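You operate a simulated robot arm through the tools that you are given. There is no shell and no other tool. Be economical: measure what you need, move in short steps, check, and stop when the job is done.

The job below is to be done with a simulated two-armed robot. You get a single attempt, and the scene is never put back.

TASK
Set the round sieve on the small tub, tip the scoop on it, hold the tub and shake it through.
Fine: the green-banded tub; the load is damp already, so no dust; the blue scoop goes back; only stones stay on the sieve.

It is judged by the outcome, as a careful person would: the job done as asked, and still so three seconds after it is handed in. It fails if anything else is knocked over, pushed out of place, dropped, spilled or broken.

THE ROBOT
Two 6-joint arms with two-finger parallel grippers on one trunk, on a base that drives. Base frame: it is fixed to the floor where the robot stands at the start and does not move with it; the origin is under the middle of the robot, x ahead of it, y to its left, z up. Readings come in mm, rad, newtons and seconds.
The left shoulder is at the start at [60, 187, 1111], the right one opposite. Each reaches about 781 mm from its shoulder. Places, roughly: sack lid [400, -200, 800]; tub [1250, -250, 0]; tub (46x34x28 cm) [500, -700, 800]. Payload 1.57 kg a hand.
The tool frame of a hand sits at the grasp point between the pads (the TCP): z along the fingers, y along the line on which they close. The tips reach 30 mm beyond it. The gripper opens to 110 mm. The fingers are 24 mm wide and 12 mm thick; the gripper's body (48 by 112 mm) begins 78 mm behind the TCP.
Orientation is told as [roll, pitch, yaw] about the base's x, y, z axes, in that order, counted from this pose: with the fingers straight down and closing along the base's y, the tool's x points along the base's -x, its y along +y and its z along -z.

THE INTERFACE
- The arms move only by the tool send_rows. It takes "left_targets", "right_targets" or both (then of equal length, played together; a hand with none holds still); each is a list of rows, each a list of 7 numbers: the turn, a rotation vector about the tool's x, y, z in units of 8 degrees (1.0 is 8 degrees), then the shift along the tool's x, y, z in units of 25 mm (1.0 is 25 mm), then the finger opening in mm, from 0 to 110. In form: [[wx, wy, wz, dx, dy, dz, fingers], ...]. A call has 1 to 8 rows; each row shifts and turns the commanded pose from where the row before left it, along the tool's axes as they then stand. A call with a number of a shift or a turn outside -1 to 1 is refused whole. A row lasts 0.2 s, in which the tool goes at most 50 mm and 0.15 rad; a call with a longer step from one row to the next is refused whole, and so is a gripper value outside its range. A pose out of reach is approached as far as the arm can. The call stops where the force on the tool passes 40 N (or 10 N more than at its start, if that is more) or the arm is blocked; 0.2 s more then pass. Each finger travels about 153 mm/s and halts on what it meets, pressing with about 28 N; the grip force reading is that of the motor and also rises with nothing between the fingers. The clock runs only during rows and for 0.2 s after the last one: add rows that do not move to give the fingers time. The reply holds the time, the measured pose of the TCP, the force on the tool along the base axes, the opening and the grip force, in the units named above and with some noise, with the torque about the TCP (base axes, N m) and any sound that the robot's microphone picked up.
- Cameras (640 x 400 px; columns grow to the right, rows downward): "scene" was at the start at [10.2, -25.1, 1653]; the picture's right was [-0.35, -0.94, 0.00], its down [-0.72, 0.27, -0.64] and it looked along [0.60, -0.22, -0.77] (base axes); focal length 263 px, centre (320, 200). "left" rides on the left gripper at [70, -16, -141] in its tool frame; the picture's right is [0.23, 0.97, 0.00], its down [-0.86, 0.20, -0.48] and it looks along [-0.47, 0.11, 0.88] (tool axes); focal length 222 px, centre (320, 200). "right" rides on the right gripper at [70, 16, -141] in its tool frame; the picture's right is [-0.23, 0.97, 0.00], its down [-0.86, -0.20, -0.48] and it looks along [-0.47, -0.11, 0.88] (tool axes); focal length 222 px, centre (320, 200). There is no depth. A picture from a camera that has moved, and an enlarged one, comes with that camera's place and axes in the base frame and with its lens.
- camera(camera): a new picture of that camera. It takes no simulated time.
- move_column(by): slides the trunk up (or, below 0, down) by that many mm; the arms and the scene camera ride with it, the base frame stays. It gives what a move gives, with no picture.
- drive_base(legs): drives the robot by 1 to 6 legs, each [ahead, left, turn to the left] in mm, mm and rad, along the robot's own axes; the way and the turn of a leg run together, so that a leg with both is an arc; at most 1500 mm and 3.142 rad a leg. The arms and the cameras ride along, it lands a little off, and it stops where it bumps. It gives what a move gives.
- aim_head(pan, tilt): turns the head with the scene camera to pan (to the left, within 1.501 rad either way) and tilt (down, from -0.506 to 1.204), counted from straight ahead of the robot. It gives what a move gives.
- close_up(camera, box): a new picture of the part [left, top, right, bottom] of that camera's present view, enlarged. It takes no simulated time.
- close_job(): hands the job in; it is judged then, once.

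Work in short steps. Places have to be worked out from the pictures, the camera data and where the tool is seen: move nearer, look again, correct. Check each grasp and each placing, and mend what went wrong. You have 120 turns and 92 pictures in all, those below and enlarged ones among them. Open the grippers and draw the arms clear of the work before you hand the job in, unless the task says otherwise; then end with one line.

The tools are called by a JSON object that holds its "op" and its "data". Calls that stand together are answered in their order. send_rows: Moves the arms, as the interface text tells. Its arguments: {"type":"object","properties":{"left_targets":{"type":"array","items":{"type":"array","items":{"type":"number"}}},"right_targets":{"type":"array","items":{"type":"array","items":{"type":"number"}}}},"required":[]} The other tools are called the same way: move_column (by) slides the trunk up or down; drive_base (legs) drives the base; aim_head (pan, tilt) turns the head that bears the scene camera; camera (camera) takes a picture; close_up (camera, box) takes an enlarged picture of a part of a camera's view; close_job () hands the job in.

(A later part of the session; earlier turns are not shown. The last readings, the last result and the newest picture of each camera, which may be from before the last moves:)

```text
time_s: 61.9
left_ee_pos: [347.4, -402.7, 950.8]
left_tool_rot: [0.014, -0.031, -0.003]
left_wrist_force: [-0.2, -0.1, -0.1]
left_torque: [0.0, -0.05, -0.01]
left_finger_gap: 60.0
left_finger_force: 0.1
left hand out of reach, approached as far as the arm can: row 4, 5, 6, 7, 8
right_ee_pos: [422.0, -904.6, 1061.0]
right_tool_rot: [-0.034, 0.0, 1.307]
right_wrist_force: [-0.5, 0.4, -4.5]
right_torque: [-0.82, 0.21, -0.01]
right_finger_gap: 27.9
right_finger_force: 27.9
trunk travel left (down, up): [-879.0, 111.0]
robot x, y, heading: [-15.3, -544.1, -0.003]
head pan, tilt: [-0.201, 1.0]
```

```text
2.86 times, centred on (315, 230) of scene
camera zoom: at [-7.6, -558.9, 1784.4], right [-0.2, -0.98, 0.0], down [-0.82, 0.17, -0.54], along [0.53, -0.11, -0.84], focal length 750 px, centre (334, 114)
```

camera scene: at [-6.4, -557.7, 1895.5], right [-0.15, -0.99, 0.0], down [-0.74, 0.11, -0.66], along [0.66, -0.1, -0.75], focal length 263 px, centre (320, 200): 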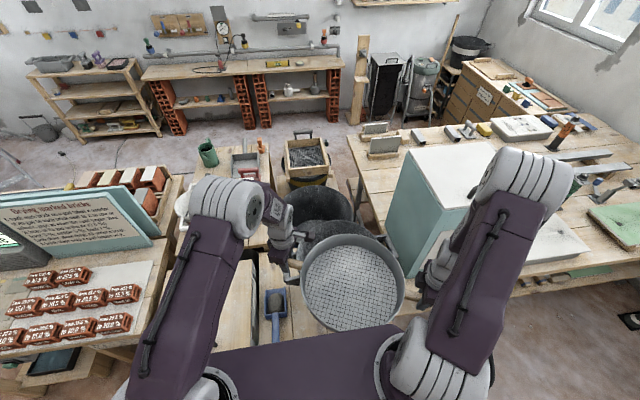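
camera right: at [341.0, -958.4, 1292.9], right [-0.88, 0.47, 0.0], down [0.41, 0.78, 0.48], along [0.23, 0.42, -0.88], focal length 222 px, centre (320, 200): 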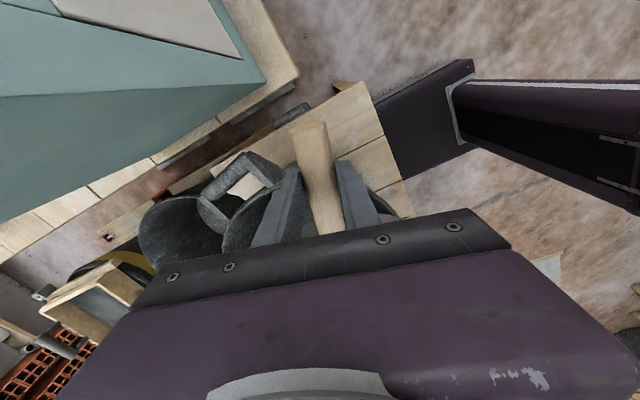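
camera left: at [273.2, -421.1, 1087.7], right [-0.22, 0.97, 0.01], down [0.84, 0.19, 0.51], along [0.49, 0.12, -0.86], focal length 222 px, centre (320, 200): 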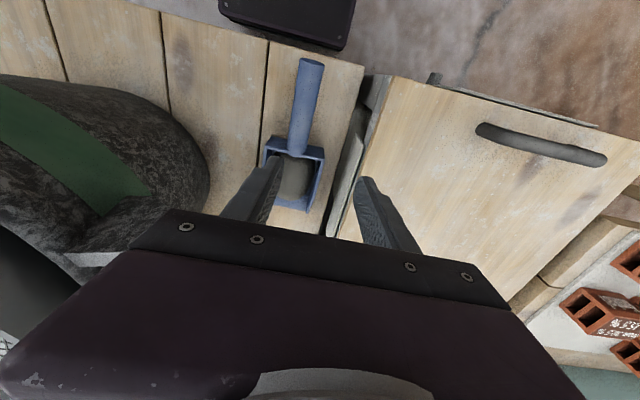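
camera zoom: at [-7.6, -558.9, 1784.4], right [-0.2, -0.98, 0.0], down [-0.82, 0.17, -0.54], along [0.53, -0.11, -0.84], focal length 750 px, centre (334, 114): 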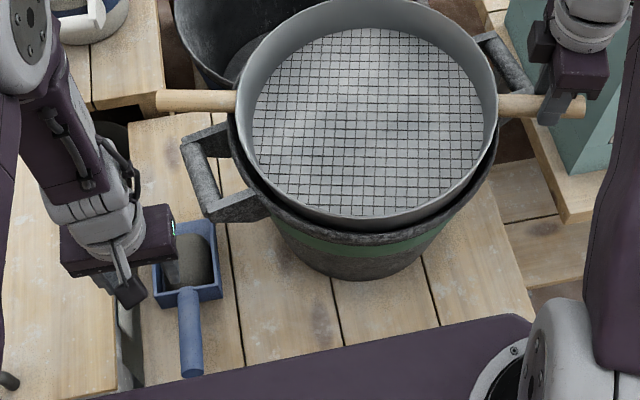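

The left arm cannot reach lower with the trunk this high, so the right hand must let go first. It still carries ~4 N, so I lower it until the load is gone.

{"op": "send_rows", "data": {"right_targets": [[0, 0, 0, 0, 0, 0.08, 0], [0, 0, 0, 0, 0, 0.08, 0], [0, 0, 0, 0, 0, 0, 0]]}}

{"op": "send_rows", "data": {"right_targets": [[0, 0, 0, 0, 0, 0.08, 0], [0, 0, 0, 0, 0, 0.08, 0], [0, 0, 0, 0, 0, 0, 0]]}}

{"op": "close_up", "data": {"camera": "scene", "box": [270, 150, 400, 250]}}

```text
time_s: 62.7
left_ee_pos: [346.5, -401.7, 948.6]
left_tool_rot: [0.012, -0.03, -0.006]
left_wrist_force: [-0.2, -0.4, 0.5]
left_torque: [-0.04, 0.01, -0.04]
left_finger_gap: 60.0
left_finger_force: 0.2
right_ee_pos: [422.6, -903.7, 1057.6]
right_tool_rot: [-0.034, -0.001, 1.308]
right_wrist_force: [3.2, 2.5, 0.4]
right_torque: [0.74, -0.2, -0.37]
right_finger_gap: 27.9
right_finger_force: 28.1
trunk travel left (down, up): [-879.0, 111.0]
robot x, y, heading: [-14.8, -543.4, -0.003]
head pan, tilt: [-0.201, 1.0]
```

```text
time_s: 63.5
left_ee_pos: [346.8, -402.7, 949.0]
left_tool_rot: [0.012, -0.03, -0.008]
left_wrist_force: [0.0, 0.0, 0.4]
left_torque: [0.02, -0.02, -0.05]
left_finger_gap: 60.0
left_finger_force: 0.1
right_ee_pos: [421.7, -905.3, 1052.2]
right_tool_rot: [-0.034, 0.001, 1.306]
right_wrist_force: [3.4, 0.9, 1.8]
right_torque: [0.68, -0.16, -0.46]
right_finger_gap: 27.8
right_finger_force: 28.2
trunk travel left (down, up): [-879.0, 111.0]
robot x, y, heading: [-12.1, -549.5, -0.001]
head pan, tilt: [-0.201, 1.0]
```

```text
4.00 times, centred on (335, 200) of scene
camera zoom: at [-8.3, -558.1, 1784.4], right [-0.2, -0.98, 0.0], down [-0.82, 0.17, -0.54], along [0.53, -0.11, -0.84], focal length 1050 px, centre (260, 200)
```

zoom: 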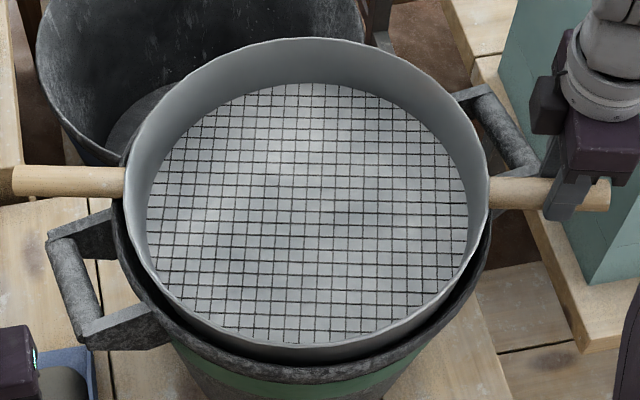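

The sieve is now nesting into the mouth with the handles coming onto the rim. I lower 3 mm more, then open the right hand and watch.

{"op": "send_rows", "data": {"right_targets": [[0, 0, 0, 0, 0, 0.08, 0], [0, 0, 0, 0, 0, 0.08, 0], [0, 0, 0, 0, 0, 0, 0]]}}

{"op": "send_rows", "data": {"right_targets": [[0, 0, 0, 0, 0, 0, 36], [0, 0, 0, 0, 0, 0, 50], [0, 0, 0, 0, 0, 0, 50]]}}

{"op": "close_up", "data": {"camera": "scene", "box": [270, 150, 400, 250]}}

```text
time_s: 64.3
left_ee_pos: [348.1, -401.4, 950.9]
left_tool_rot: [0.012, -0.029, -0.007]
left_wrist_force: [0.2, -0.4, -0.1]
left_torque: [0.0, -0.02, -0.02]
left_finger_gap: 59.8
left_finger_force: 0.1
right_ee_pos: [422.8, -904.6, 1049.7]
right_tool_rot: [-0.035, 0.001, 1.307]
right_wrist_force: [2.4, 0.9, 0.8]
right_torque: [0.46, -0.06, -0.49]
right_finger_gap: 27.7
right_finger_force: 27.4
trunk travel left (down, up): [-879.0, 111.0]
robot x, y, heading: [-17.3, -547.2, -0.003]
head pan, tilt: [-0.201, 1.0]
```

```text
time_s: 65.1
left_ee_pos: [346.0, -401.9, 949.1]
left_tool_rot: [0.013, -0.031, -0.006]
left_wrist_force: [0.3, -0.6, -0.2]
left_torque: [-0.01, 0.03, 0.02]
left_finger_gap: 60.2
left_finger_force: 0.1
right_ee_pos: [420.6, -905.1, 1049.2]
right_tool_rot: [-0.035, -0.001, 1.308]
right_wrist_force: [0.0, -0.5, -0.5]
right_torque: [0.02, -0.03, 0.0]
right_finger_gap: 50.1
right_finger_force: 0.1
trunk travel left (down, up): [-879.0, 111.0]
robot x, y, heading: [-13.6, -545.7, -0.002]
head pan, tilt: [-0.201, 1.0]
```

```text
4.00 times, centred on (335, 200) of scene
camera zoom: at [-9.0, -558.4, 1784.4], right [-0.2, -0.98, 0.0], down [-0.82, 0.17, -0.54], along [0.53, -0.11, -0.84], focal length 1050 px, centre (260, 200)
```

zoom: 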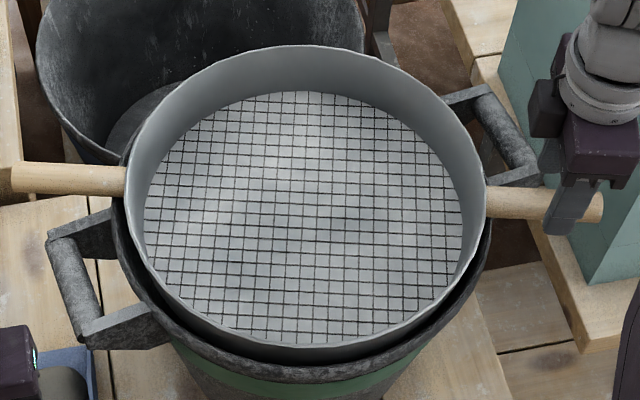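

The sieve sits level in the mouth by itself. I raise both hands well clear, ready to lower the trunk for the scoop.

{"op": "send_rows", "data": {"left_targets": [[0, 0, 0, 0, 0, -1, 60], [0, 0, 0, 0, 0, -1, 60], [0, 0, 0, 0, 0, -1, 60], [0, 0, 0, 0, 0, -1, 60], [0, 0, 0, 0, 0, -1, 60], [0, 0, 0, 0, 0, -1, 60], [0, 0, 0, 0, 0, -1, 60], [0, 0, 0, 0, 0, -1, 60]], "right_targets": [[0, 0, 0, 0, 0, -0.5, 60], [0, 0, 0, 0, 0, -1, 60], [0, 0, 0, 0, 0, -1, 60], [0, 0, 0, 0, 0, -1, 60], [0, 0, 0, 0.25, 0.9, -1, 60], [0, 0, 0, 0.25, 0.9, -1, 60], [0, 0, 0, 0.25, 0.9, -1, 60], [0, 0, 0, 0.25, 0.9, -1, 60]]}}

{"op": "send_rows", "data": {"left_targets": [[0, 0, 0, 0, 0, -0.5, 60], [0, 0, 0, 0, 0, 0, 60], [0, 0, 0, 0, 0, 0, 60], [0, 0, 0, 0, 0, 0, 60]], "right_targets": [[0, 0, 0, 0.25, 0.9, -1, 60], [0, 0, 0, 0.25, 0.9, -1, 60], [0, 0, 0, 0.25, 0.9, -1, 60], [0, 0, 0, 0.25, 0.9, -1, 60]]}}

{"op": "move_column", "data": {"by": -210}}

```text
time_s: 66.9
left_ee_pos: [339.8, -398.4, 1128.0]
left_tool_rot: [0.005, -0.036, -0.004]
left_wrist_force: [-0.5, -0.4, 0.1]
left_torque: [-0.01, -0.03, 0.03]
left_finger_gap: 60.0
left_finger_force: 0.1
left hand out of reach, approached as far as the arm can: row 2, 3, 4, 5
right_ee_pos: [318.3, -901.9, 1234.2]
right_tool_rot: [-0.035, 0.0, 1.307]
right_wrist_force: [-0.6, -0.2, -0.2]
right_torque: [0.01, -0.03, 0.0]
right_finger_gap: 60.1
right_finger_force: 0.0
trunk travel left (down, up): [-879.0, 111.0]
robot x, y, heading: [-14.3, -548.9, -0.001]
head pan, tilt: [-0.201, 1.0]
```

```text
time_s: 67.9
left_ee_pos: [344.1, -399.0, 1140.1]
left_tool_rot: [0.005, -0.036, -0.003]
left_wrist_force: [0.1, 0.3, 0.7]
left_torque: [-0.02, -0.03, 0.02]
left_finger_gap: 60.2
left_finger_force: 0.0
right_ee_pos: [222.2, -902.1, 1331.8]
right_tool_rot: [-0.035, -0.001, 1.308]
right_wrist_force: [0.2, 0.7, -0.9]
right_torque: [0.01, -0.03, 0.0]
right_finger_gap: 60.0
right_finger_force: 0.1
trunk travel left (down, up): [-879.0, 111.0]
robot x, y, heading: [-12.7, -545.7, 0.001]
head pan, tilt: [-0.201, 1.0]
```

```text
time_s: 70.1
left_ee_pos: [343.4, -397.4, 929.5]
left_tool_rot: [0.003, -0.036, -0.005]
left_wrist_force: [0.3, 0.0, 0.0]
left_torque: [0.0, 0.01, 0.01]
left_finger_gap: 60.0
left_finger_force: 0.1
right_ee_pos: [222.6, -903.0, 1121.8]
right_tool_rot: [-0.036, 0.002, 1.308]
right_wrist_force: [0.8, -0.3, 0.3]
right_torque: [0.01, 0.01, 0.0]
right_finger_gap: 60.1
right_finger_force: 0.1
trunk travel left (down, up): [-669.0, 321.0]
robot x, y, heading: [-17.2, -543.3, -0.0]
head pan, tilt: [-0.201, 1.0]
```

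From the last close view the handle axis is at y≈-430, from x 270 to 373. I lower the left hand over its middle to z≈835 and check.

{"op": "send_rows", "data": {"left_targets": [[0, 0, 0, 0.21, -0.33, 0.945, 60], [0, 0, 0, 0.21, -0.33, 0.945, 60], [0, 0, 0, 0.21, -0.33, 0.945, 60], [0, 0, 0, 0.21, -0.33, 0.945, 60]]}}

{"op": "aim_head", "data": {"pan": 0.2, "tilt": 1.1}}

{"op": "camera", "data": {"camera": "left"}}

{"op": "camera", "data": {"camera": "scene"}}

```text
time_s: 71.1
left_ee_pos: [327.7, -431.3, 835.3]
left_tool_rot: [0.004, -0.035, -0.002]
left_wrist_force: [-0.1, 0.1, 0.1]
left_torque: [0.04, 0.01, 0.03]
left_finger_gap: 59.8
left_finger_force: 0.0
right_ee_pos: [224.0, -903.7, 1120.6]
right_tool_rot: [-0.034, 0.0, 1.308]
right_wrist_force: [0.5, 0.0, 0.4]
right_torque: [0.03, -0.02, -0.04]
right_finger_gap: 60.2
right_finger_force: 0.1
trunk travel left (down, up): [-669.0, 321.0]
robot x, y, heading: [-18.0, -548.2, -0.001]
head pan, tilt: [-0.201, 1.0]
```

```text
time_s: 72.0
left_ee_pos: [326.5, -431.7, 836.6]
left_tool_rot: [0.002, -0.034, -0.005]
left_wrist_force: [0.5, 0.3, 0.5]
left_torque: [0.02, 0.01, 0.0]
left_finger_gap: 59.9
left_finger_force: 0.0
right_ee_pos: [222.1, -903.4, 1121.6]
right_tool_rot: [-0.034, 0.001, 1.309]
right_wrist_force: [0.5, 0.4, 0.4]
right_torque: [0.0, 0.04, -0.04]
right_finger_gap: 60.1
right_finger_force: 0.2
trunk travel left (down, up): [-669.0, 321.0]
robot x, y, heading: [-15.5, -546.7, 0.001]
head pan, tilt: [0.201, 1.1]
```

```text
30 pictures are left
camera left: at [251.7, -449.3, 973.8], right [-0.22, 0.97, 0.0], down [0.84, 0.2, 0.51], along [0.5, 0.11, -0.86], focal length 222 px, centre (320, 200)
```

left: 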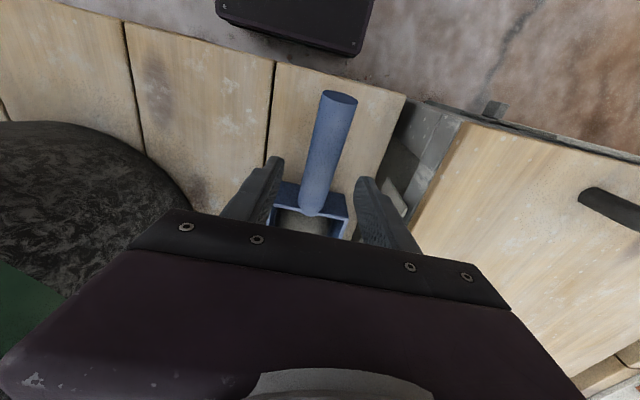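

```text
29 pictures are left
camera scene: at [-15.5, -532.0, 1567.8], right [0.2, -0.98, 0.0], down [-0.87, -0.18, -0.45], along [0.45, 0.09, -0.89], focal length 263 px, centre (320, 200)
```

scene: 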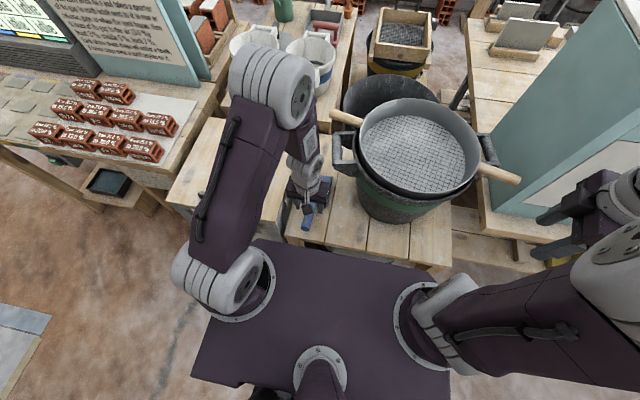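

Triangulated again, the scoop handle axis lies at y≈-431, z≈780, about 28 mm thick. I go down to z≈785 with a gap of 50, tilt 10° for extra tipping range, and close.

{"op": "send_rows", "data": {"left_targets": [[0, 0, 0, 0.12, 0, 0.68, 50], [0, 0, 0, 0.12, 0, 0.68, 50], [0, 0, 0, 0.12, 0.02, 0.68, 50], [-0.62, 0, 0, 0, 0, 0, 50], [-0.62, 0, 0, 0, 0, 0, 50], [0, 0, 0, 0, 0, 0, 20], [0, 0, 0, 0, 0, 0, 0], [0, 0, 0, 0, 0, 0, 0]]}}

{"op": "camera", "data": {"camera": "left"}}

```text
time_s: 73.8
left_ee_pos: [320.4, -429.6, 783.0]
left_tool_rot: [0.092, -0.054, -0.006]
left_wrist_force: [-0.6, -4.3, 7.3]
left_torque: [-0.79, -0.43, -0.37]
left_finger_gap: 31.6
left_finger_force: 28.1
left hand out of reach, approached as far as the arm can: row 2, 4
right_ee_pos: [220.5, -903.8, 1121.1]
right_tool_rot: [-0.035, -0.003, 1.307]
right_wrist_force: [-1.0, -0.9, -0.6]
right_torque: [-0.02, -0.01, 0.0]
right_finger_gap: 59.9
right_finger_force: 0.0
trunk travel left (down, up): [-669.0, 321.0]
robot x, y, heading: [-15.4, -542.8, 0.003]
head pan, tilt: [0.201, 1.1]
```

```text
28 pictures are left
camera left: at [243.8, -460.2, 918.3], right [-0.23, 0.97, 0.08], down [0.83, 0.15, 0.54], along [0.51, 0.19, -0.84], focal length 222 px, centre (320, 200)
```

left: 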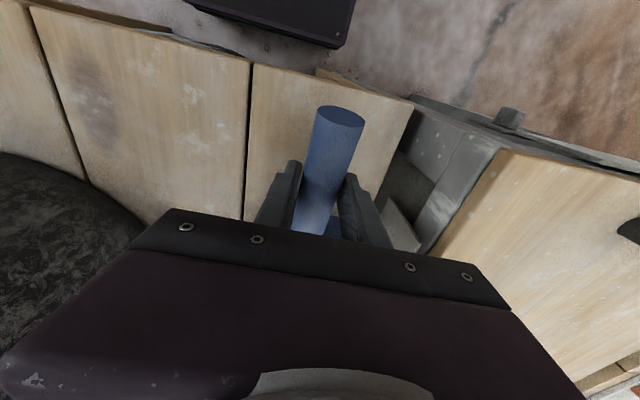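

The handle is gripped. I lift 20 mm with the trunk and check whether the scoop stays level.

{"op": "move_column", "data": {"by": 20}}

{"op": "close_up", "data": {"camera": "scene", "box": [260, 120, 400, 240]}}

```text
time_s: 74.5
left_ee_pos: [320.7, -429.6, 803.0]
left_tool_rot: [0.093, -0.051, -0.003]
left_wrist_force: [-0.2, -0.5, -3.2]
left_torque: [-0.02, 0.21, -0.01]
left_finger_gap: 29.4
left_finger_force: 27.9
right_ee_pos: [224.2, -903.5, 1141.0]
right_tool_rot: [-0.036, 0.0, 1.307]
right_wrist_force: [0.7, 0.1, -0.9]
right_torque: [0.0, -0.03, 0.04]
right_finger_gap: 60.1
right_finger_force: 0.0
trunk travel left (down, up): [-689.0, 301.0]
robot x, y, heading: [-12.9, -545.1, 0.003]
head pan, tilt: [0.201, 1.1]
```

```text
3.33 times, centred on (330, 180) of scene
camera zoom: at [-15.4, -532.0, 1587.7], right [0.2, -0.98, 0.0], down [-0.87, -0.18, -0.45], along [0.44, 0.09, -0.89], focal length 875 px, centre (287, 267)
```

zoom: 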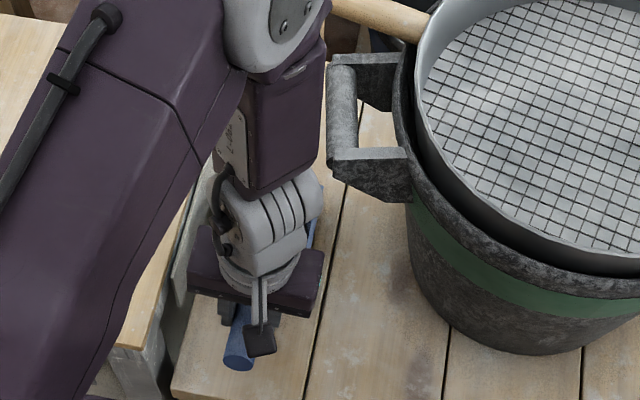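

The scoop hangs well (3.2 N, no slip). I raise the trunk 210 mm, then the hand 150 mm, before moving over the sieve.

{"op": "move_column", "data": {"by": 210}}

{"op": "send_rows", "data": {"left_targets": [[0, 0, 0, 0, 0.09, -0.99, 0], [0, 0, 0, 0, 0.09, -0.99, 0], [0, 0, 0, 0, 0.09, -0.99, 0], [0, 0, 0, 0, 0.09, -0.99, 0], [0, 0, 0, 0, 0.09, -0.99, 0], [0, 0, 0, 0, 0.09, -0.99, 0]]}}

{"op": "aim_head", "data": {"pan": -0.15, "tilt": 1.0}}

{"op": "close_up", "data": {"camera": "scene", "box": [200, 120, 440, 280]}}

```text
time_s: 76.7
left_ee_pos: [321.2, -428.9, 1011.6]
left_tool_rot: [0.092, -0.052, -0.003]
left_wrist_force: [-0.5, 2.6, -3.4]
left_torque: [0.11, 0.08, 0.48]
left_finger_gap: 29.5
left_finger_force: 28.4
right_ee_pos: [224.2, -902.0, 1350.6]
right_tool_rot: [-0.035, 0.0, 1.308]
right_wrist_force: [-0.8, -0.3, 0.4]
right_torque: [-0.01, 0.01, 0.0]
right_finger_gap: 60.3
right_finger_force: 0.1
trunk travel left (down, up): [-899.0, 91.0]
robot x, y, heading: [-13.7, -543.2, -0.002]
head pan, tilt: [0.201, 1.1]
```

```text
time_s: 78.1
left_ee_pos: [312.5, -431.9, 1162.9]
left_tool_rot: [0.097, -0.058, -0.006]
left_wrist_force: [-0.2, -0.1, -2.7]
left_torque: [0.01, 0.25, 0.02]
left_finger_gap: 29.8
left_finger_force: 28.4
right_ee_pos: [222.2, -903.3, 1351.3]
right_tool_rot: [-0.034, 0.001, 1.308]
right_wrist_force: [0.2, -0.4, 0.3]
right_torque: [-0.03, 0.01, -0.01]
right_finger_gap: 59.8
right_finger_force: 0.0
trunk travel left (down, up): [-899.0, 91.0]
robot x, y, heading: [-18.1, -546.3, 0.003]
head pan, tilt: [0.201, 1.1]
```

```text
time_s: 79.0
left_ee_pos: [312.7, -432.3, 1162.9]
left_tool_rot: [0.097, -0.055, -0.004]
left_wrist_force: [-0.2, 0.2, -3.7]
left_torque: [0.02, 0.22, 0.04]
left_finger_gap: 29.5
left_finger_force: 27.3
right_ee_pos: [223.1, -903.6, 1351.1]
right_tool_rot: [-0.036, 0.0, 1.307]
right_wrist_force: [0.1, -0.2, -0.3]
right_torque: [0.04, 0.02, 0.03]
right_finger_gap: 59.8
right_finger_force: 0.1
trunk travel left (down, up): [-899.0, 91.0]
robot x, y, heading: [-12.8, -544.3, -0.002]
head pan, tilt: [-0.15, 1.0]
```

```text
2.50 times, centred on (320, 200) of scene
camera zoom: at [-7.9, -554.7, 1804.3], right [-0.15, -0.99, 0.0], down [-0.83, 0.13, -0.54], along [0.53, -0.08, -0.84], focal length 656 px, centre (320, 200)
```

zoom: 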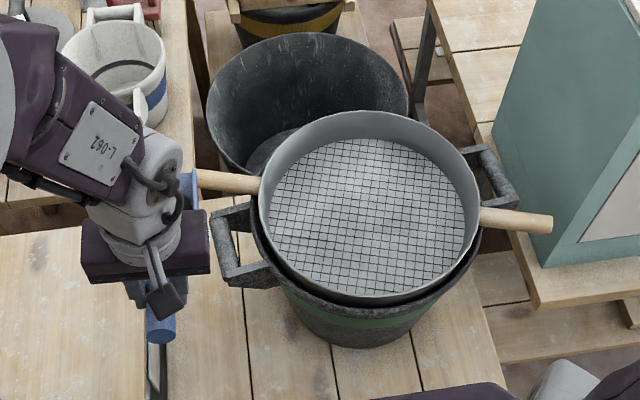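

All stays in place. I carry the scoop level to above the sieve, aiming at hand (364,-712), which puts the scoop's box over the sieve centre.

{"op": "send_rows", "data": {"left_targets": [[0, 0, 0, -0.185, -0.99, -0.09, 0], [0, 0, 0, -0.185, -0.99, -0.09, 0], [0, 0, 0, -0.185, -0.99, -0.09, 0], [0, 0, 0, -0.185, -0.99, -0.09, 0], [0, 0, 0, -0.185, -0.99, -0.09, 0], [0, 0, 0, -0.185, -0.99, -0.09, 0], [0, 0, 0, -0.185, -0.99, -0.09, 0], [0, 0, 0, -0.185, -0.99, -0.09, 0]]}}

{"op": "send_rows", "data": {"left_targets": [[0, 0, 0, -0.185, -0.99, 0.1, 0], [0, 0, 0, -0.185, -0.99, 0.1, 0], [0, 0, 0, -0.185, -0.99, 0.1, 0]]}}

{"op": "close_up", "data": {"camera": "scene", "box": [200, 120, 440, 280]}}

```text
time_s: 80.8
left_ee_pos: [315.2, -590.0, 1103.4]
left_tool_rot: [0.106, -0.08, -0.006]
left_wrist_force: [-0.2, -0.9, -2.7]
left_torque: [0.02, 0.22, 0.01]
left_finger_gap: 29.6
left_finger_force: 27.6
left hand out of reach, approached as far as the arm can: row 2, 3, 4, 5, 6, 7, 8
right_ee_pos: [223.2, -904.1, 1351.0]
right_tool_rot: [-0.033, 0.0, 1.307]
right_wrist_force: [-0.7, -0.4, 0.4]
right_torque: [0.04, -0.03, 0.03]
right_finger_gap: 60.1
right_finger_force: 0.1
trunk travel left (down, up): [-899.0, 91.0]
robot x, y, heading: [-19.0, -545.6, -0.001]
head pan, tilt: [-0.15, 1.0]
```

```text
time_s: 81.5
left_ee_pos: [310.8, -630.3, 1063.2]
left_tool_rot: [0.101, -0.084, -0.008]
left_wrist_force: [-0.8, 0.1, -2.5]
left_torque: [0.05, 0.17, -0.04]
left_finger_gap: 29.5
left_finger_force: 28.1
left hand out of reach, approached as far as the arm can: row 1, 2, 3
right_ee_pos: [223.1, -904.0, 1350.8]
right_tool_rot: [-0.035, 0.0, 1.306]
right_wrist_force: [0.2, 0.0, -0.9]
right_torque: [0.01, 0.03, -0.01]
right_finger_gap: 59.8
right_finger_force: 0.1
trunk travel left (down, up): [-899.0, 91.0]
robot x, y, heading: [-17.8, -545.1, -0.002]
head pan, tilt: [-0.15, 1.0]
```

```text
2.50 times, centred on (320, 200) of scene
camera zoom: at [-8.0, -555.6, 1804.4], right [-0.15, -0.99, 0.0], down [-0.83, 0.13, -0.54], along [0.53, -0.08, -0.84], focal length 656 px, centre (320, 200)
```

zoom: 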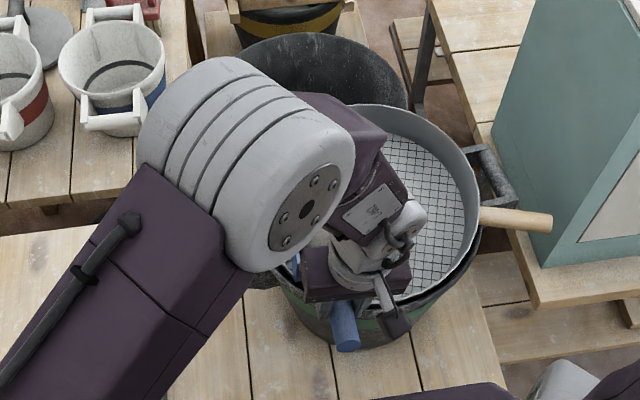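

The arm ran into its limit and sank to z 1063, though no contact is felt. I go straight up at once and then check.

{"op": "send_rows", "data": {"left_targets": [[0, 0, 0, 0, 0.1, -0.99, 0], [0, 0, 0, 0, 0.1, -0.99, 0], [0, 0, 0, 0, 0.1, -0.99, 0], [0, 0, 0, 0, 0.1, -0.99, 0], [0, 0, 0, 0, 0.1, -0.99, 0]]}}

{"op": "camera", "data": {"camera": "left"}}

{"op": "close_up", "data": {"camera": "scene", "box": [200, 120, 440, 280]}}

```text
time_s: 82.8
left_ee_pos: [277.1, -576.5, 1137.4]
left_tool_rot: [0.103, -0.082, -0.008]
left_wrist_force: [-0.3, 0.4, -3.4]
left_torque: [0.03, 0.2, 0.03]
left_finger_gap: 29.5
left_finger_force: 27.7
left hand out of reach, approached as far as the arm can: row 1, 2, 3, 4, 5
right_ee_pos: [222.1, -904.4, 1352.4]
right_tool_rot: [-0.035, -0.001, 1.307]
right_wrist_force: [0.1, -0.4, -1.2]
right_torque: [-0.01, 0.02, 0.0]
right_finger_gap: 60.1
right_finger_force: 0.1
trunk travel left (down, up): [-899.0, 91.0]
robot x, y, heading: [-16.4, -544.9, 0.001]
head pan, tilt: [-0.15, 1.0]
```

```text
24 pictures are left
camera left: at [195.2, -608.0, 1269.8], right [-0.23, 0.97, 0.08], down [0.81, 0.14, 0.56], along [0.54, 0.19, -0.82], focal length 222 px, centre (320, 200)
```

left: 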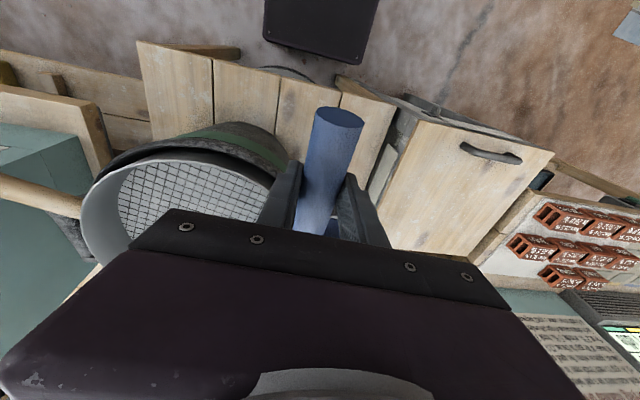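

```text
2.50 times, centred on (320, 200) of scene
camera zoom: at [-8.7, -554.5, 1804.4], right [-0.15, -0.99, 0.0], down [-0.83, 0.13, -0.54], along [0.53, -0.08, -0.84], focal length 656 px, centre (320, 200)
```

zoom: 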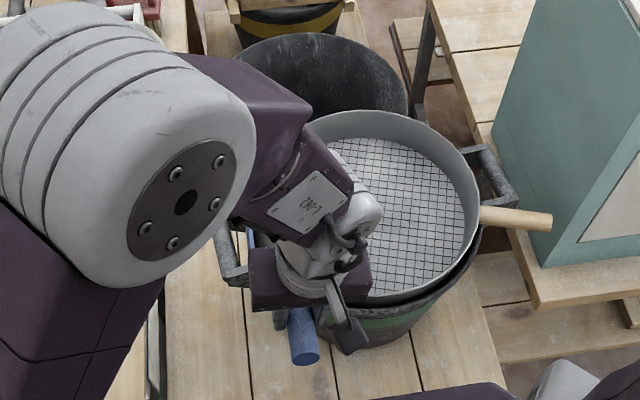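

The scoop is still level and the sieve undisturbed; the arm was simply folded too close to the body. I drive the base back 110 mm to give the arm room.

{"op": "drive_base", "data": {"legs": [[-110, 0, 0]]}}

{"op": "send_rows", "data": {"left_targets": [[0, 0, 0, 0, 0.1, -0.6, 0], [0, 0, 0, -0.8, 0.1, -0.6, 0], [0, 0, 0, -1, 0, 0, 0], [0, 0, 0, -1, 0, 0, 0]]}}

```text
time_s: 83.9
left_ee_pos: [174.0, -576.7, 1137.4]
left_tool_rot: [0.104, -0.077, -0.005]
left_wrist_force: [-0.2, 0.7, -2.9]
left_torque: [0.03, 0.26, 0.01]
left_finger_gap: 29.6
left_finger_force: 28.4
right_ee_pos: [120.9, -903.1, 1350.0]
right_tool_rot: [-0.029, 0.001, 1.309]
right_wrist_force: [1.0, 0.8, -0.5]
right_torque: [0.02, 0.04, -0.01]
right_finger_gap: 60.1
right_finger_force: 0.1
trunk travel left (down, up): [-899.0, 91.0]
robot x, y, heading: [-127.2, -544.1, 0.006]
head pan, tilt: [-0.15, 1.0]
```

```text
time_s: 84.9
left_ee_pos: [227.5, -561.1, 1149.8]
left_tool_rot: [0.113, -0.099, -0.007]
left_wrist_force: [1.1, -0.7, -3.6]
left_torque: [-0.02, 0.21, 0.02]
left_finger_gap: 29.6
left_finger_force: 28.2
left hand out of reach, approached as far as the arm can: row 2, 3, 4
right_ee_pos: [116.7, -903.3, 1350.9]
right_tool_rot: [-0.033, -0.001, 1.308]
right_wrist_force: [0.2, -0.1, 0.5]
right_torque: [-0.03, 0.01, 0.01]
right_finger_gap: 60.1
right_finger_force: 0.2
trunk travel left (down, up): [-899.0, 91.0]
robot x, y, heading: [-123.0, -543.5, -0.002]
head pan, tilt: [-0.15, 1.0]
```

The flagged limit appears tied to the +roll pre-tilt of the wrist. I roll it back by 8°, which the scoop's walls tolerate, and continue forward.

{"op": "send_rows", "data": {"left_targets": [[0.5, 0, 0, 0, 0, 0, 0], [0.5, 0, 0, 0, 0, 0, 0], [0, 0, 0, -0.8, 0, -0.3, 0], [0, 0, 0, -0.8, 0, -0.3, 0]]}}

```text
time_s: 85.9
left_ee_pos: [248.0, -551.0, 1144.1]
left_tool_rot: [0.061, -0.131, -0.006]
left_wrist_force: [0.3, 0.3, -2.9]
left_torque: [-0.01, 0.27, 0.02]
left_finger_gap: 29.7
left_finger_force: 28.2
left hand out of reach, approached as far as the arm can: row 1, 2, 3, 4
right_ee_pos: [116.6, -903.1, 1350.1]
right_tool_rot: [-0.034, 0.0, 1.309]
right_wrist_force: [1.2, -0.1, 0.3]
right_torque: [0.04, 0.0, -0.02]
right_finger_gap: 60.2
right_finger_force: 0.0
trunk travel left (down, up): [-899.0, 91.0]
robot x, y, heading: [-121.1, -544.0, 0.002]
head pan, tilt: [-0.15, 1.0]
```

The wrist is still pinned against a limit. I try going straight up 100 mm to get away from it.

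{"op": "send_rows", "data": {"left_targets": [[0, 0, 0, -0.13, 0.06, -0.98, 0], [0, 0, 0, -0.13, 0.06, -0.98, 0], [0, 0, 0, -0.13, 0.06, -0.98, 0], [0, 0, 0, -0.13, 0.06, -0.98, 0]]}}

{"op": "camera", "data": {"camera": "scene"}}

```text
time_s: 86.9
left_ee_pos: [218.1, -535.0, 1195.0]
left_tool_rot: [0.068, -0.147, -0.008]
left_wrist_force: [0.1, -0.8, -3.2]
left_torque: [-0.01, 0.21, 0.01]
left_finger_gap: 29.6
left_finger_force: 28.4
left hand out of reach, approached as far as the arm can: row 1, 2, 3, 4
right_ee_pos: [115.1, -903.2, 1350.8]
right_tool_rot: [-0.035, 0.0, 1.309]
right_wrist_force: [-0.4, -0.4, -0.1]
right_torque: [-0.01, -0.01, -0.01]
right_finger_gap: 60.0
right_finger_force: 0.0
trunk travel left (down, up): [-899.0, 91.0]
robot x, y, heading: [-122.9, -545.9, 0.003]
head pan, tilt: [-0.15, 1.0]
```

```text
22 pictures are left
camera scene: at [-116.6, -554.7, 1804.4], right [-0.15, -0.99, 0.0], down [-0.83, 0.12, -0.54], along [0.53, -0.08, -0.84], focal length 263 px, centre (320, 200)
```

scene: 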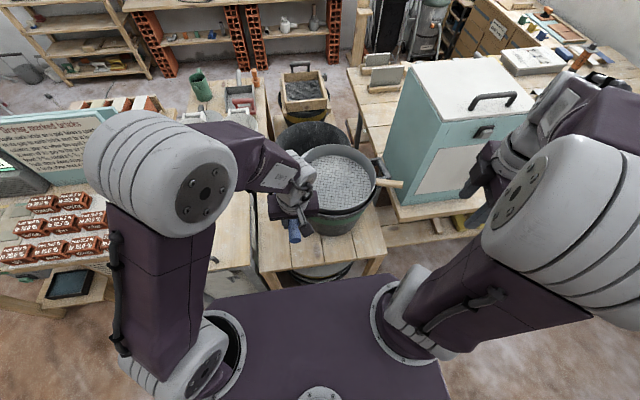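

I move back left 100 mm, where the pose was within limits before, and there straighten roll and pitch to zero.

{"op": "send_rows", "data": {"left_targets": [[0, 0, 0, 0, 1, 0.06, 0], [0, 0, 0, 0, 1, 0.06, 0], [0, 0, 0, 0, 1, 0.06, 0], [0, 0, 0, 0, 1, 0.06, 0], [0.25, 0.5, 0, 0, 0, 0, 0], [0.25, 0.5, 0, 0, 0, 0, 0]]}}

```text
time_s: 88.3
left_ee_pos: [207.1, -430.9, 1177.7]
left_tool_rot: [0.06, -0.121, -0.007]
left_wrist_force: [0.0, 0.2, -3.3]
left_torque: [0.02, 0.21, -0.01]
left_finger_gap: 29.5
left_finger_force: 27.6
left hand out of reach, approached as far as the arm can: row 1, 2, 5, 6
right_ee_pos: [115.6, -903.1, 1351.0]
right_tool_rot: [-0.036, 0.0, 1.311]
right_wrist_force: [0.1, 0.2, 0.6]
right_torque: [0.0, 0.0, -0.01]
right_finger_gap: 60.0
right_finger_force: 0.0
trunk travel left (down, up): [-899.0, 91.0]
robot x, y, heading: [-124.6, -545.9, 0.001]
head pan, tilt: [-0.15, 1.0]
```

The limit persists with this wrist configuration. I try a yaw turn of the hand (scoop stays level) to see which way frees the wrist.

{"op": "send_rows", "data": {"left_targets": [[0, 0, 0.8, 0, 0, 0, 0], [0, 0, 0.8, 0, 0, 0, 0], [0, 0, 0.8, 0, 0, 0, 0]]}}

{"op": "send_rows", "data": {"left_targets": [[0, 0.3, 0, 0, 0, 0, 0], [0, 0.3, 0, 0, 0, 0, 0]]}}

```text
time_s: 89.1
left_ee_pos: [208.1, -432.4, 1178.3]
left_tool_rot: [0.098, -0.097, -0.344]
left_wrist_force: [0.2, 0.4, -4.3]
left_torque: [0.02, 0.19, 0.0]
left_finger_gap: 29.9
left_finger_force: 29.0
right_ee_pos: [116.3, -902.3, 1350.7]
right_tool_rot: [-0.035, 0.0, 1.307]
right_wrist_force: [0.6, 0.1, -1.0]
right_torque: [0.01, -0.02, 0.03]
right_finger_gap: 60.1
right_finger_force: 0.0
trunk travel left (down, up): [-899.0, 91.0]
robot x, y, heading: [-127.9, -547.2, -0.001]
head pan, tilt: [-0.15, 1.0]
```

```text
time_s: 89.7
left_ee_pos: [202.4, -429.4, 1164.2]
left_tool_rot: [0.11, -0.017, -0.336]
left_wrist_force: [-0.1, 0.0, -2.5]
left_torque: [0.07, 0.24, 0.02]
left_finger_gap: 29.6
left_finger_force: 28.1
left hand out of reach, approached as far as the arm can: row 1, 2
right_ee_pos: [117.4, -903.4, 1350.1]
right_tool_rot: [-0.036, 0.001, 1.31]
right_wrist_force: [-1.0, 0.2, -0.5]
right_torque: [-0.05, -0.01, 0.01]
right_finger_gap: 59.9
right_finger_force: 0.2
trunk travel left (down, up): [-899.0, 91.0]
robot x, y, heading: [-121.9, -544.5, 0.002]
head pan, tilt: [-0.15, 1.0]
```

The wrist bend seems to be the limit; tilting the fingers forward (scoop front slightly up, load against its back wall) should relieve it. I tilt 20° and move up and forward, watching for flags.

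{"op": "send_rows", "data": {"left_targets": [[0, -0.9, 0, 0, 0, 0, 0], [0, -0.9, 0, 0, 0, 0, 0], [0, -0.9, 0, 0, 0, 0, 0], [0, 0, 0, -0.3, 0, -0.9, 0], [0, 0, 0, -0.3, 0, -0.9, 0]]}}

```text
time_s: 90.9
left_ee_pos: [216.6, -429.0, 1207.6]
left_tool_rot: [0.134, -0.266, -0.361]
left_wrist_force: [0.2, 0.5, -3.0]
left_torque: [0.11, 0.18, 0.01]
left_finger_gap: 29.6
left_finger_force: 28.3
left hand out of reach, approached as far as the arm can: row 2, 3, 4
right_ee_pos: [113.5, -903.9, 1351.5]
right_tool_rot: [-0.034, 0.0, 1.31]
right_wrist_force: [0.4, -0.1, 0.4]
right_torque: [-0.02, -0.03, 0.02]
right_finger_gap: 59.8
right_finger_force: 0.1
trunk travel left (down, up): [-899.0, 91.0]
robot x, y, heading: [-122.7, -550.7, 0.003]
head pan, tilt: [-0.15, 1.0]
```

Rotation was partly flagged both ways, suggesting a nearby singularity rather than a hard limit. I try small forward steps.

{"op": "send_rows", "data": {"left_targets": [[0, 0, 0, -0.6, 0.2, -0.2, 0], [0, 0, 0, -0.6, 0.2, -0.2, 0], [0, 0, 0, -0.6, 0.2, -0.2, 0], [0, 0, 0, -0.6, 0.2, -0.2, 0], [0, 0, 0, -0.6, 0.2, -0.2, 0], [0, 0, 0, -0.6, 0.2, -0.2, 0]]}}

{"op": "camera", "data": {"camera": "scene"}}

```text
time_s: 92.3
left_ee_pos: [279.8, -430.8, 1247.0]
left_tool_rot: [0.144, -0.266, -0.36]
left_wrist_force: [0.3, 0.3, -3.1]
left_torque: [0.1, 0.23, 0.02]
left_finger_gap: 29.9
left_finger_force: 28.2
left hand out of reach, approached as far as the arm can: row 5, 6
right_ee_pos: [115.7, -904.5, 1349.8]
right_tool_rot: [-0.034, 0.0, 1.307]
right_wrist_force: [-0.7, 0.1, 0.6]
right_torque: [0.01, 0.02, 0.01]
right_finger_gap: 60.0
right_finger_force: 0.1
trunk travel left (down, up): [-899.0, 91.0]
robot x, y, heading: [-125.4, -545.9, -0.0]
head pan, tilt: [-0.15, 1.0]
```

```text
21 pictures are left
camera scene: at [-116.2, -554.8, 1804.4], right [-0.15, -0.99, 0.0], down [-0.83, 0.12, -0.54], along [0.53, -0.08, -0.84], focal length 263 px, centre (320, 200)
```

scene: 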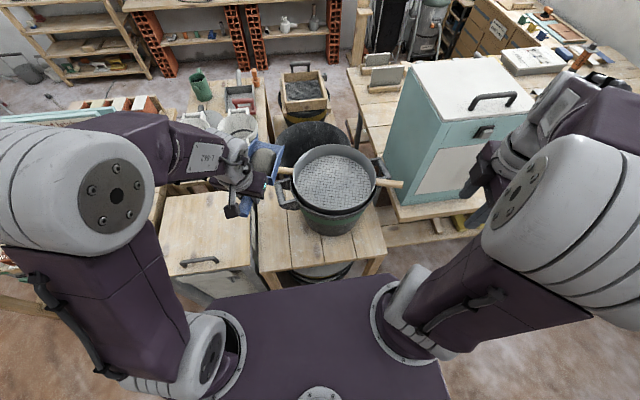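

The hand advanced well and the load is still in the scoop. I now take out the sideways roll in two half steps and start moving right.

{"op": "send_rows", "data": {"left_targets": [[0.5, 0, 0, 0, 0, 0, 0], [0.5, 0, 0, 0, 0, 0, 0], [0, 0, 0, 0, -0.6, 0, 0], [0, 0, 0, 0, -0.6, 0, 0], [0, 0, 0, 0, -0.6, 0, 0], [0, 0, 0, 0, -0.6, 0, 0]]}}

```text
time_s: 93.7
left_ee_pos: [259.5, -491.7, 1237.9]
left_tool_rot: [0.144, -0.268, -0.36]
left_wrist_force: [-0.4, -0.5, -3.6]
left_torque: [0.08, 0.24, -0.02]
left_finger_gap: 29.6
left_finger_force: 28.0
left hand out of reach, approached as far as the arm can: row 1, 2
right_ee_pos: [116.3, -903.3, 1350.1]
right_tool_rot: [-0.035, 0.001, 1.31]
right_wrist_force: [-0.5, -0.3, 0.0]
right_torque: [0.0, -0.01, 0.01]
right_finger_gap: 60.2
right_finger_force: 0.0
trunk travel left (down, up): [-899.0, 91.0]
robot x, y, heading: [-123.3, -546.3, 0.003]
head pan, tilt: [-0.15, 1.0]
```

Translation to the right works, but roll is pinned here. I continue toward the sieve and retry the roll at the new place.

{"op": "send_rows", "data": {"left_targets": [[0, 0, 0, -0.59, -0.58, 0.15, 0], [0, 0, 0, -0.59, -0.58, 0.15, 0], [0, 0, 0, -0.59, -0.58, 0.15, 0], [0, 0, 0, -0.59, -0.58, 0.15, 0], [0, 0, 0, -0.59, -0.58, 0.15, 0], [0, 0, 0, -0.59, -0.58, 0.15, 0], [0, 0, 0, -0.59, -0.58, 0.15, 0], [0, 0, 0, -0.59, -0.58, 0.15, 0]]}}

{"op": "send_rows", "data": {"left_targets": [[0.5, 0, 0, 0, 0, 0, 0], [0.5, 0, 0, 0, 0, 0, 0]]}}

```text
time_s: 95.5
left_ee_pos: [341.7, -634.9, 1226.0]
left_tool_rot: [0.146, -0.265, -0.359]
left_wrist_force: [0.8, 0.4, -3.7]
left_torque: [0.11, 0.21, -0.02]
left_finger_gap: 29.4
left_finger_force: 28.5
right_ee_pos: [116.6, -904.2, 1351.0]
right_tool_rot: [-0.033, 0.0, 1.311]
right_wrist_force: [0.5, -1.0, -0.5]
right_torque: [0.06, 0.0, 0.06]
right_finger_gap: 59.8
right_finger_force: 0.2
trunk travel left (down, up): [-899.0, 91.0]
robot x, y, heading: [-121.0, -540.9, 0.002]
head pan, tilt: [-0.15, 1.0]
```

```text
time_s: 96.1
left_ee_pos: [332.4, -636.4, 1219.4]
left_tool_rot: [0.093, -0.282, -0.361]
left_wrist_force: [-0.1, -0.3, -3.2]
left_torque: [0.11, 0.25, 0.0]
left_finger_gap: 29.8
left_finger_force: 27.7
left hand out of reach, approached as far as the arm can: row 1, 2
right_ee_pos: [115.8, -903.8, 1350.5]
right_tool_rot: [-0.033, 0.0, 1.309]
right_wrist_force: [0.9, 0.9, 0.8]
right_torque: [0.02, -0.01, 0.0]
right_finger_gap: 60.2
right_finger_force: 0.0
trunk travel left (down, up): [-899.0, 91.0]
robot x, y, heading: [-127.0, -547.5, 0.007]
head pan, tilt: [-0.15, 1.0]
```

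Translation is free here. I bring yaw back to 0 and move to the same relative place where the tipping test worked, then retry.

{"op": "send_rows", "data": {"left_targets": [[0, 0, -0.85, 0, 0, 0, 0], [0, 0, -0.85, 0, 0, 0, 0], [0, 0, -0.85, 0, 0, 0, 0]]}}

{"op": "send_rows", "data": {"left_targets": [[0.4, 0.4, 0, 0, 0, 0, 0], [0.4, 0.4, 0, 0, 0, 0, 0], [0.4, 0.4, 0, 0, 0, 0, 0]]}}

```text
time_s: 96.9
left_ee_pos: [333.7, -635.7, 1217.5]
left_tool_rot: [-0.014, -0.298, 0.012]
left_wrist_force: [0.0, 0.5, -3.0]
left_torque: [-0.01, 0.23, 0.02]
left_finger_gap: 29.7
left_finger_force: 28.0
right_ee_pos: [116.4, -903.8, 1350.1]
right_tool_rot: [-0.034, -0.001, 1.312]
right_wrist_force: [-0.1, -0.1, -0.3]
right_torque: [-0.02, -0.04, -0.04]
right_finger_gap: 60.0
right_finger_force: 0.1
trunk travel left (down, up): [-899.0, 91.0]
robot x, y, heading: [-122.5, -547.7, -0.001]
head pan, tilt: [-0.15, 1.0]
```

```text
time_s: 97.7
left_ee_pos: [332.3, -635.5, 1217.8]
left_tool_rot: [-0.013, -0.299, 0.01]
left_wrist_force: [-0.4, -0.1, -3.3]
left_torque: [-0.01, 0.21, -0.03]
left_finger_gap: 29.8
left_finger_force: 28.6
left hand out of reach, approached as far as the arm can: row 1, 2, 3
right_ee_pos: [115.8, -903.2, 1350.7]
right_tool_rot: [-0.032, -0.001, 1.31]
right_wrist_force: [1.1, 0.5, -0.5]
right_torque: [0.0, 0.0, 0.02]
right_finger_gap: 59.9
right_finger_force: 0.1
trunk travel left (down, up): [-899.0, 91.0]
robot x, y, heading: [-123.6, -545.5, 0.002]
head pan, tilt: [-0.15, 1.0]
```

Combined turn is blocked; I test pure roll alone at this place.

{"op": "send_rows", "data": {"left_targets": [[1, 0, 0, 0, 0, 0, 0], [1, 0, 0, 0, 0, 0, 0]]}}

{"op": "close_up", "data": {"camera": "scene", "box": [150, 80, 400, 280]}}

```text
time_s: 98.3
left_ee_pos: [282.7, -650.5, 1184.2]
left_tool_rot: [-0.242, -0.352, 0.024]
left_wrist_force: [-1.1, 0.6, -3.1]
left_torque: [0.04, 0.21, 0.02]
left_finger_gap: 29.4
left_finger_force: 28.3
left hand out of reach, approached as far as the arm can: row 1, 2
right_ee_pos: [115.0, -902.9, 1350.9]
right_tool_rot: [-0.036, -0.001, 1.308]
right_wrist_force: [0.1, 0.0, -0.2]
right_torque: [-0.01, -0.01, -0.01]
right_finger_gap: 59.8
right_finger_force: 0.1
trunk travel left (down, up): [-899.0, 91.0]
robot x, y, heading: [-122.8, -546.9, 0.004]
head pan, tilt: [-0.15, 1.0]
```

```text
2.00 times, centred on (275, 180) of scene
camera zoom: at [-116.9, -554.8, 1804.4], right [-0.15, -0.99, 0.0], down [-0.83, 0.12, -0.54], along [0.53, -0.08, -0.84], focal length 525 px, centre (410, 240)
```

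zoom: 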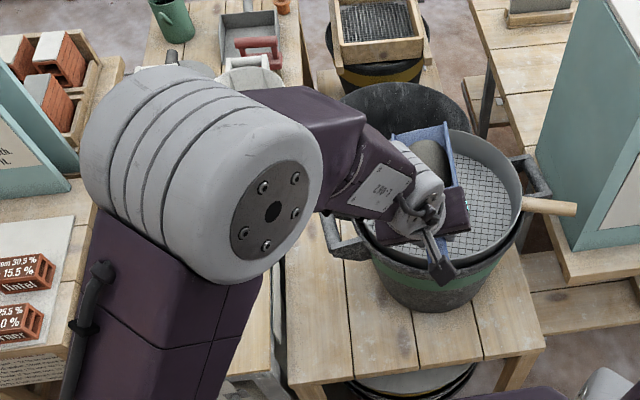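

Rolling works but drifts toward smaller x and lower z; the box with its load is over the sieve's left part. I raise the trunk 60 mm for margin and drive the base so that the scoop's box comes over the sieve centre.

{"op": "move_column", "data": {"by": 50}}

{"op": "drive_base", "data": {"legs": [[85, -50, 0]]}}

{"op": "send_rows", "data": {"left_targets": [[0.8, 0, 0, 0, 0, 0, 0], [0.8, 0, 0, 0, 0, 0, 0]]}}

{"op": "close_up", "data": {"camera": "scene", "box": [200, 100, 440, 290]}}

```text
time_s: 99.3
left_ee_pos: [285.5, -649.6, 1232.3]
left_tool_rot: [-0.241, -0.352, 0.024]
left_wrist_force: [0.6, 0.1, -3.7]
left_torque: [0.07, 0.28, 0.04]
left_finger_gap: 29.7
left_finger_force: 27.6
right_ee_pos: [117.5, -903.4, 1401.1]
right_tool_rot: [-0.033, -0.001, 1.309]
right_wrist_force: [0.5, 0.5, -0.3]
right_torque: [0.0, 0.02, 0.0]
right_finger_gap: 60.0
right_finger_force: 0.0
trunk travel left (down, up): [-949.0, 41.0]
robot x, y, heading: [-123.8, -548.0, 0.003]
head pan, tilt: [-0.15, 1.0]
```

```text
time_s: 100.4
left_ee_pos: [363.1, -696.1, 1237.1]
left_tool_rot: [-0.245, -0.359, 0.026]
left_wrist_force: [-0.3, 0.4, -2.7]
left_torque: [0.02, 0.2, 0.02]
left_finger_gap: 29.5
left_finger_force: 28.2
right_ee_pos: [195.5, -949.6, 1402.9]
right_tool_rot: [-0.041, 0.001, 1.31]
right_wrist_force: [-0.2, 0.2, -0.2]
right_torque: [-0.03, -0.03, 0.03]
right_finger_gap: 60.2
right_finger_force: 0.1
trunk travel left (down, up): [-949.0, 41.0]
robot x, y, heading: [-41.2, -595.8, 0.002]
head pan, tilt: [-0.15, 1.0]
```

```text
time_s: 101.0
left_ee_pos: [365.5, -698.5, 1231.7]
left_tool_rot: [-0.418, -0.391, 0.041]
left_wrist_force: [0.6, -0.2, -3.1]
left_torque: [0.03, 0.22, 0.0]
left_finger_gap: 29.6
left_finger_force: 28.1
left hand out of reach, approached as far as the arm can: row 1
right_ee_pos: [199.2, -949.3, 1404.4]
right_tool_rot: [-0.038, -0.001, 1.313]
right_wrist_force: [0.7, -0.5, -0.4]
right_torque: [-0.05, -0.03, 0.01]
right_finger_gap: 60.0
right_finger_force: 0.1
trunk travel left (down, up): [-949.0, 41.0]
robot x, y, heading: [-35.4, -596.9, 0.004]
head pan, tilt: [-0.15, 1.0]
```

```text
2.11 times, centred on (320, 195) of scene
camera zoom: at [-35.9, -600.7, 1854.4], right [-0.15, -0.99, 0.0], down [-0.83, 0.12, -0.54], along [0.54, -0.08, -0.84], focal length 553 px, centre (320, 210)
```

zoom: 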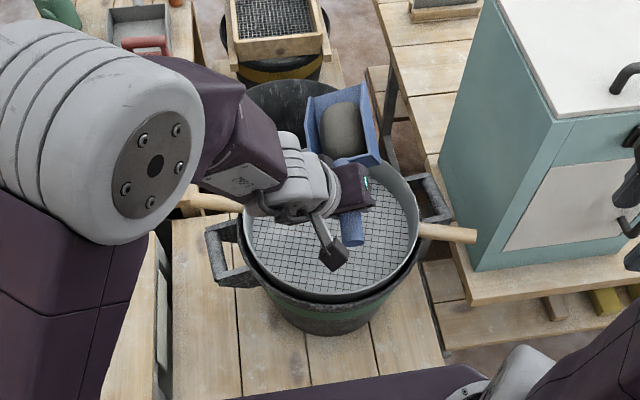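

The scoop box is now right over the sieve centre, at about (465,-707). I lower the trunk 50 mm and roll on in steps.

{"op": "move_column", "data": {"by": -50}}

{"op": "send_rows", "data": {"left_targets": [[1, 0, 0, 0, 0, 0, 0], [1, 0, 0, 0, 0, 0, 0], [1, 0, 0, 0, 0, 0, 0], [1, 0, 0, 0, 0, 0, 0]]}}

{"op": "close_up", "data": {"camera": "scene", "box": [220, 100, 420, 270]}}

```text
time_s: 101.9
left_ee_pos: [368.9, -702.4, 1179.1]
left_tool_rot: [-0.412, -0.387, 0.038]
left_wrist_force: [0.1, -0.5, -3.4]
left_torque: [0.03, 0.25, 0.02]
left_finger_gap: 29.7
left_finger_force: 28.0
right_ee_pos: [202.4, -954.1, 1350.2]
right_tool_rot: [-0.033, -0.001, 1.311]
right_wrist_force: [0.2, -0.4, 0.3]
right_torque: [0.03, 0.02, -0.01]
right_finger_gap: 59.8
right_finger_force: 0.1
trunk travel left (down, up): [-899.0, 91.0]
robot x, y, heading: [-38.0, -598.4, 0.008]
head pan, tilt: [-0.15, 1.0]
```

```text
time_s: 102.9
left_ee_pos: [370.0, -702.0, 1179.7]
left_tool_rot: [-0.974, -0.389, 0.037]
left_wrist_force: [-0.8, 0.9, -3.8]
left_torque: [0.07, 0.21, -0.02]
left_finger_gap: 29.7
left_finger_force: 28.2
right_ee_pos: [202.0, -952.3, 1350.7]
right_tool_rot: [-0.033, 0.0, 1.311]
right_wrist_force: [0.0, 1.7, 0.4]
right_torque: [0.0, 0.04, 0.02]
right_finger_gap: 60.3
right_finger_force: 0.1
trunk travel left (down, up): [-899.0, 91.0]
robot x, y, heading: [-35.6, -595.2, 0.001]
head pan, tilt: [-0.15, 1.0]
```

```text
2.35 times, centred on (320, 185) of scene
camera zoom: at [-29.3, -604.1, 1804.4], right [-0.15, -0.99, 0.0], down [-0.83, 0.12, -0.54], along [0.53, -0.08, -0.84], focal length 618 px, centre (320, 235)
```

zoom: 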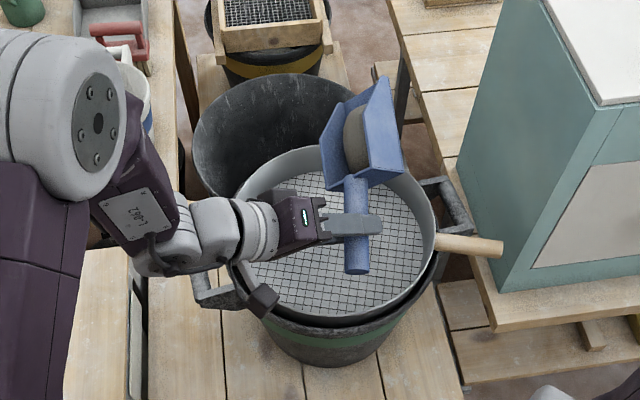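

The load is still in the scoop at 56° and everything is unflagged. I roll 40° more.

{"op": "send_rows", "data": {"left_targets": [[1, 0, 0, 0, 0, 0, 0], [1, 0, 0, 0, 0, 0, 0], [1, 0, 0, 0, 0, 0, 0], [1, 0, 0, 0, 0, 0, 0], [1, 0, 0, 0, 0, 0, 0]]}}

{"op": "close_up", "data": {"camera": "scene", "box": [220, 100, 420, 270]}}

```text
time_s: 104.1
left_ee_pos: [368.3, -702.2, 1180.3]
left_tool_rot: [-1.671, -0.391, 0.039]
left_wrist_force: [0.0, 0.0, -1.6]
left_torque: [0.04, 0.05, -0.03]
left_finger_gap: 29.7
left_finger_force: 28.0
right_ee_pos: [203.2, -952.4, 1352.2]
right_tool_rot: [-0.033, 0.001, 1.31]
right_wrist_force: [0.1, 0.2, -0.4]
right_torque: [0.0, 0.02, 0.0]
right_finger_gap: 60.2
right_finger_force: 0.0
trunk travel left (down, up): [-899.0, 91.0]
robot x, y, heading: [-39.9, -594.9, -0.001]
head pan, tilt: [-0.15, 1.0]
```

```text
2.35 times, centred on (320, 185) of scene
camera zoom: at [-29.3, -604.7, 1804.4], right [-0.15, -0.99, 0.0], down [-0.83, 0.12, -0.54], along [0.53, -0.08, -0.84], focal length 618 px, centre (320, 235)
```

zoom: 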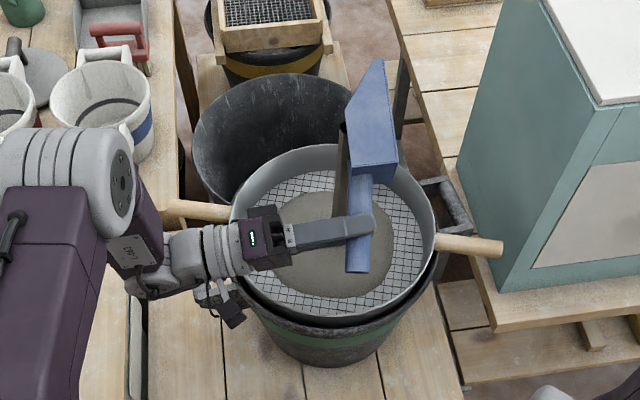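

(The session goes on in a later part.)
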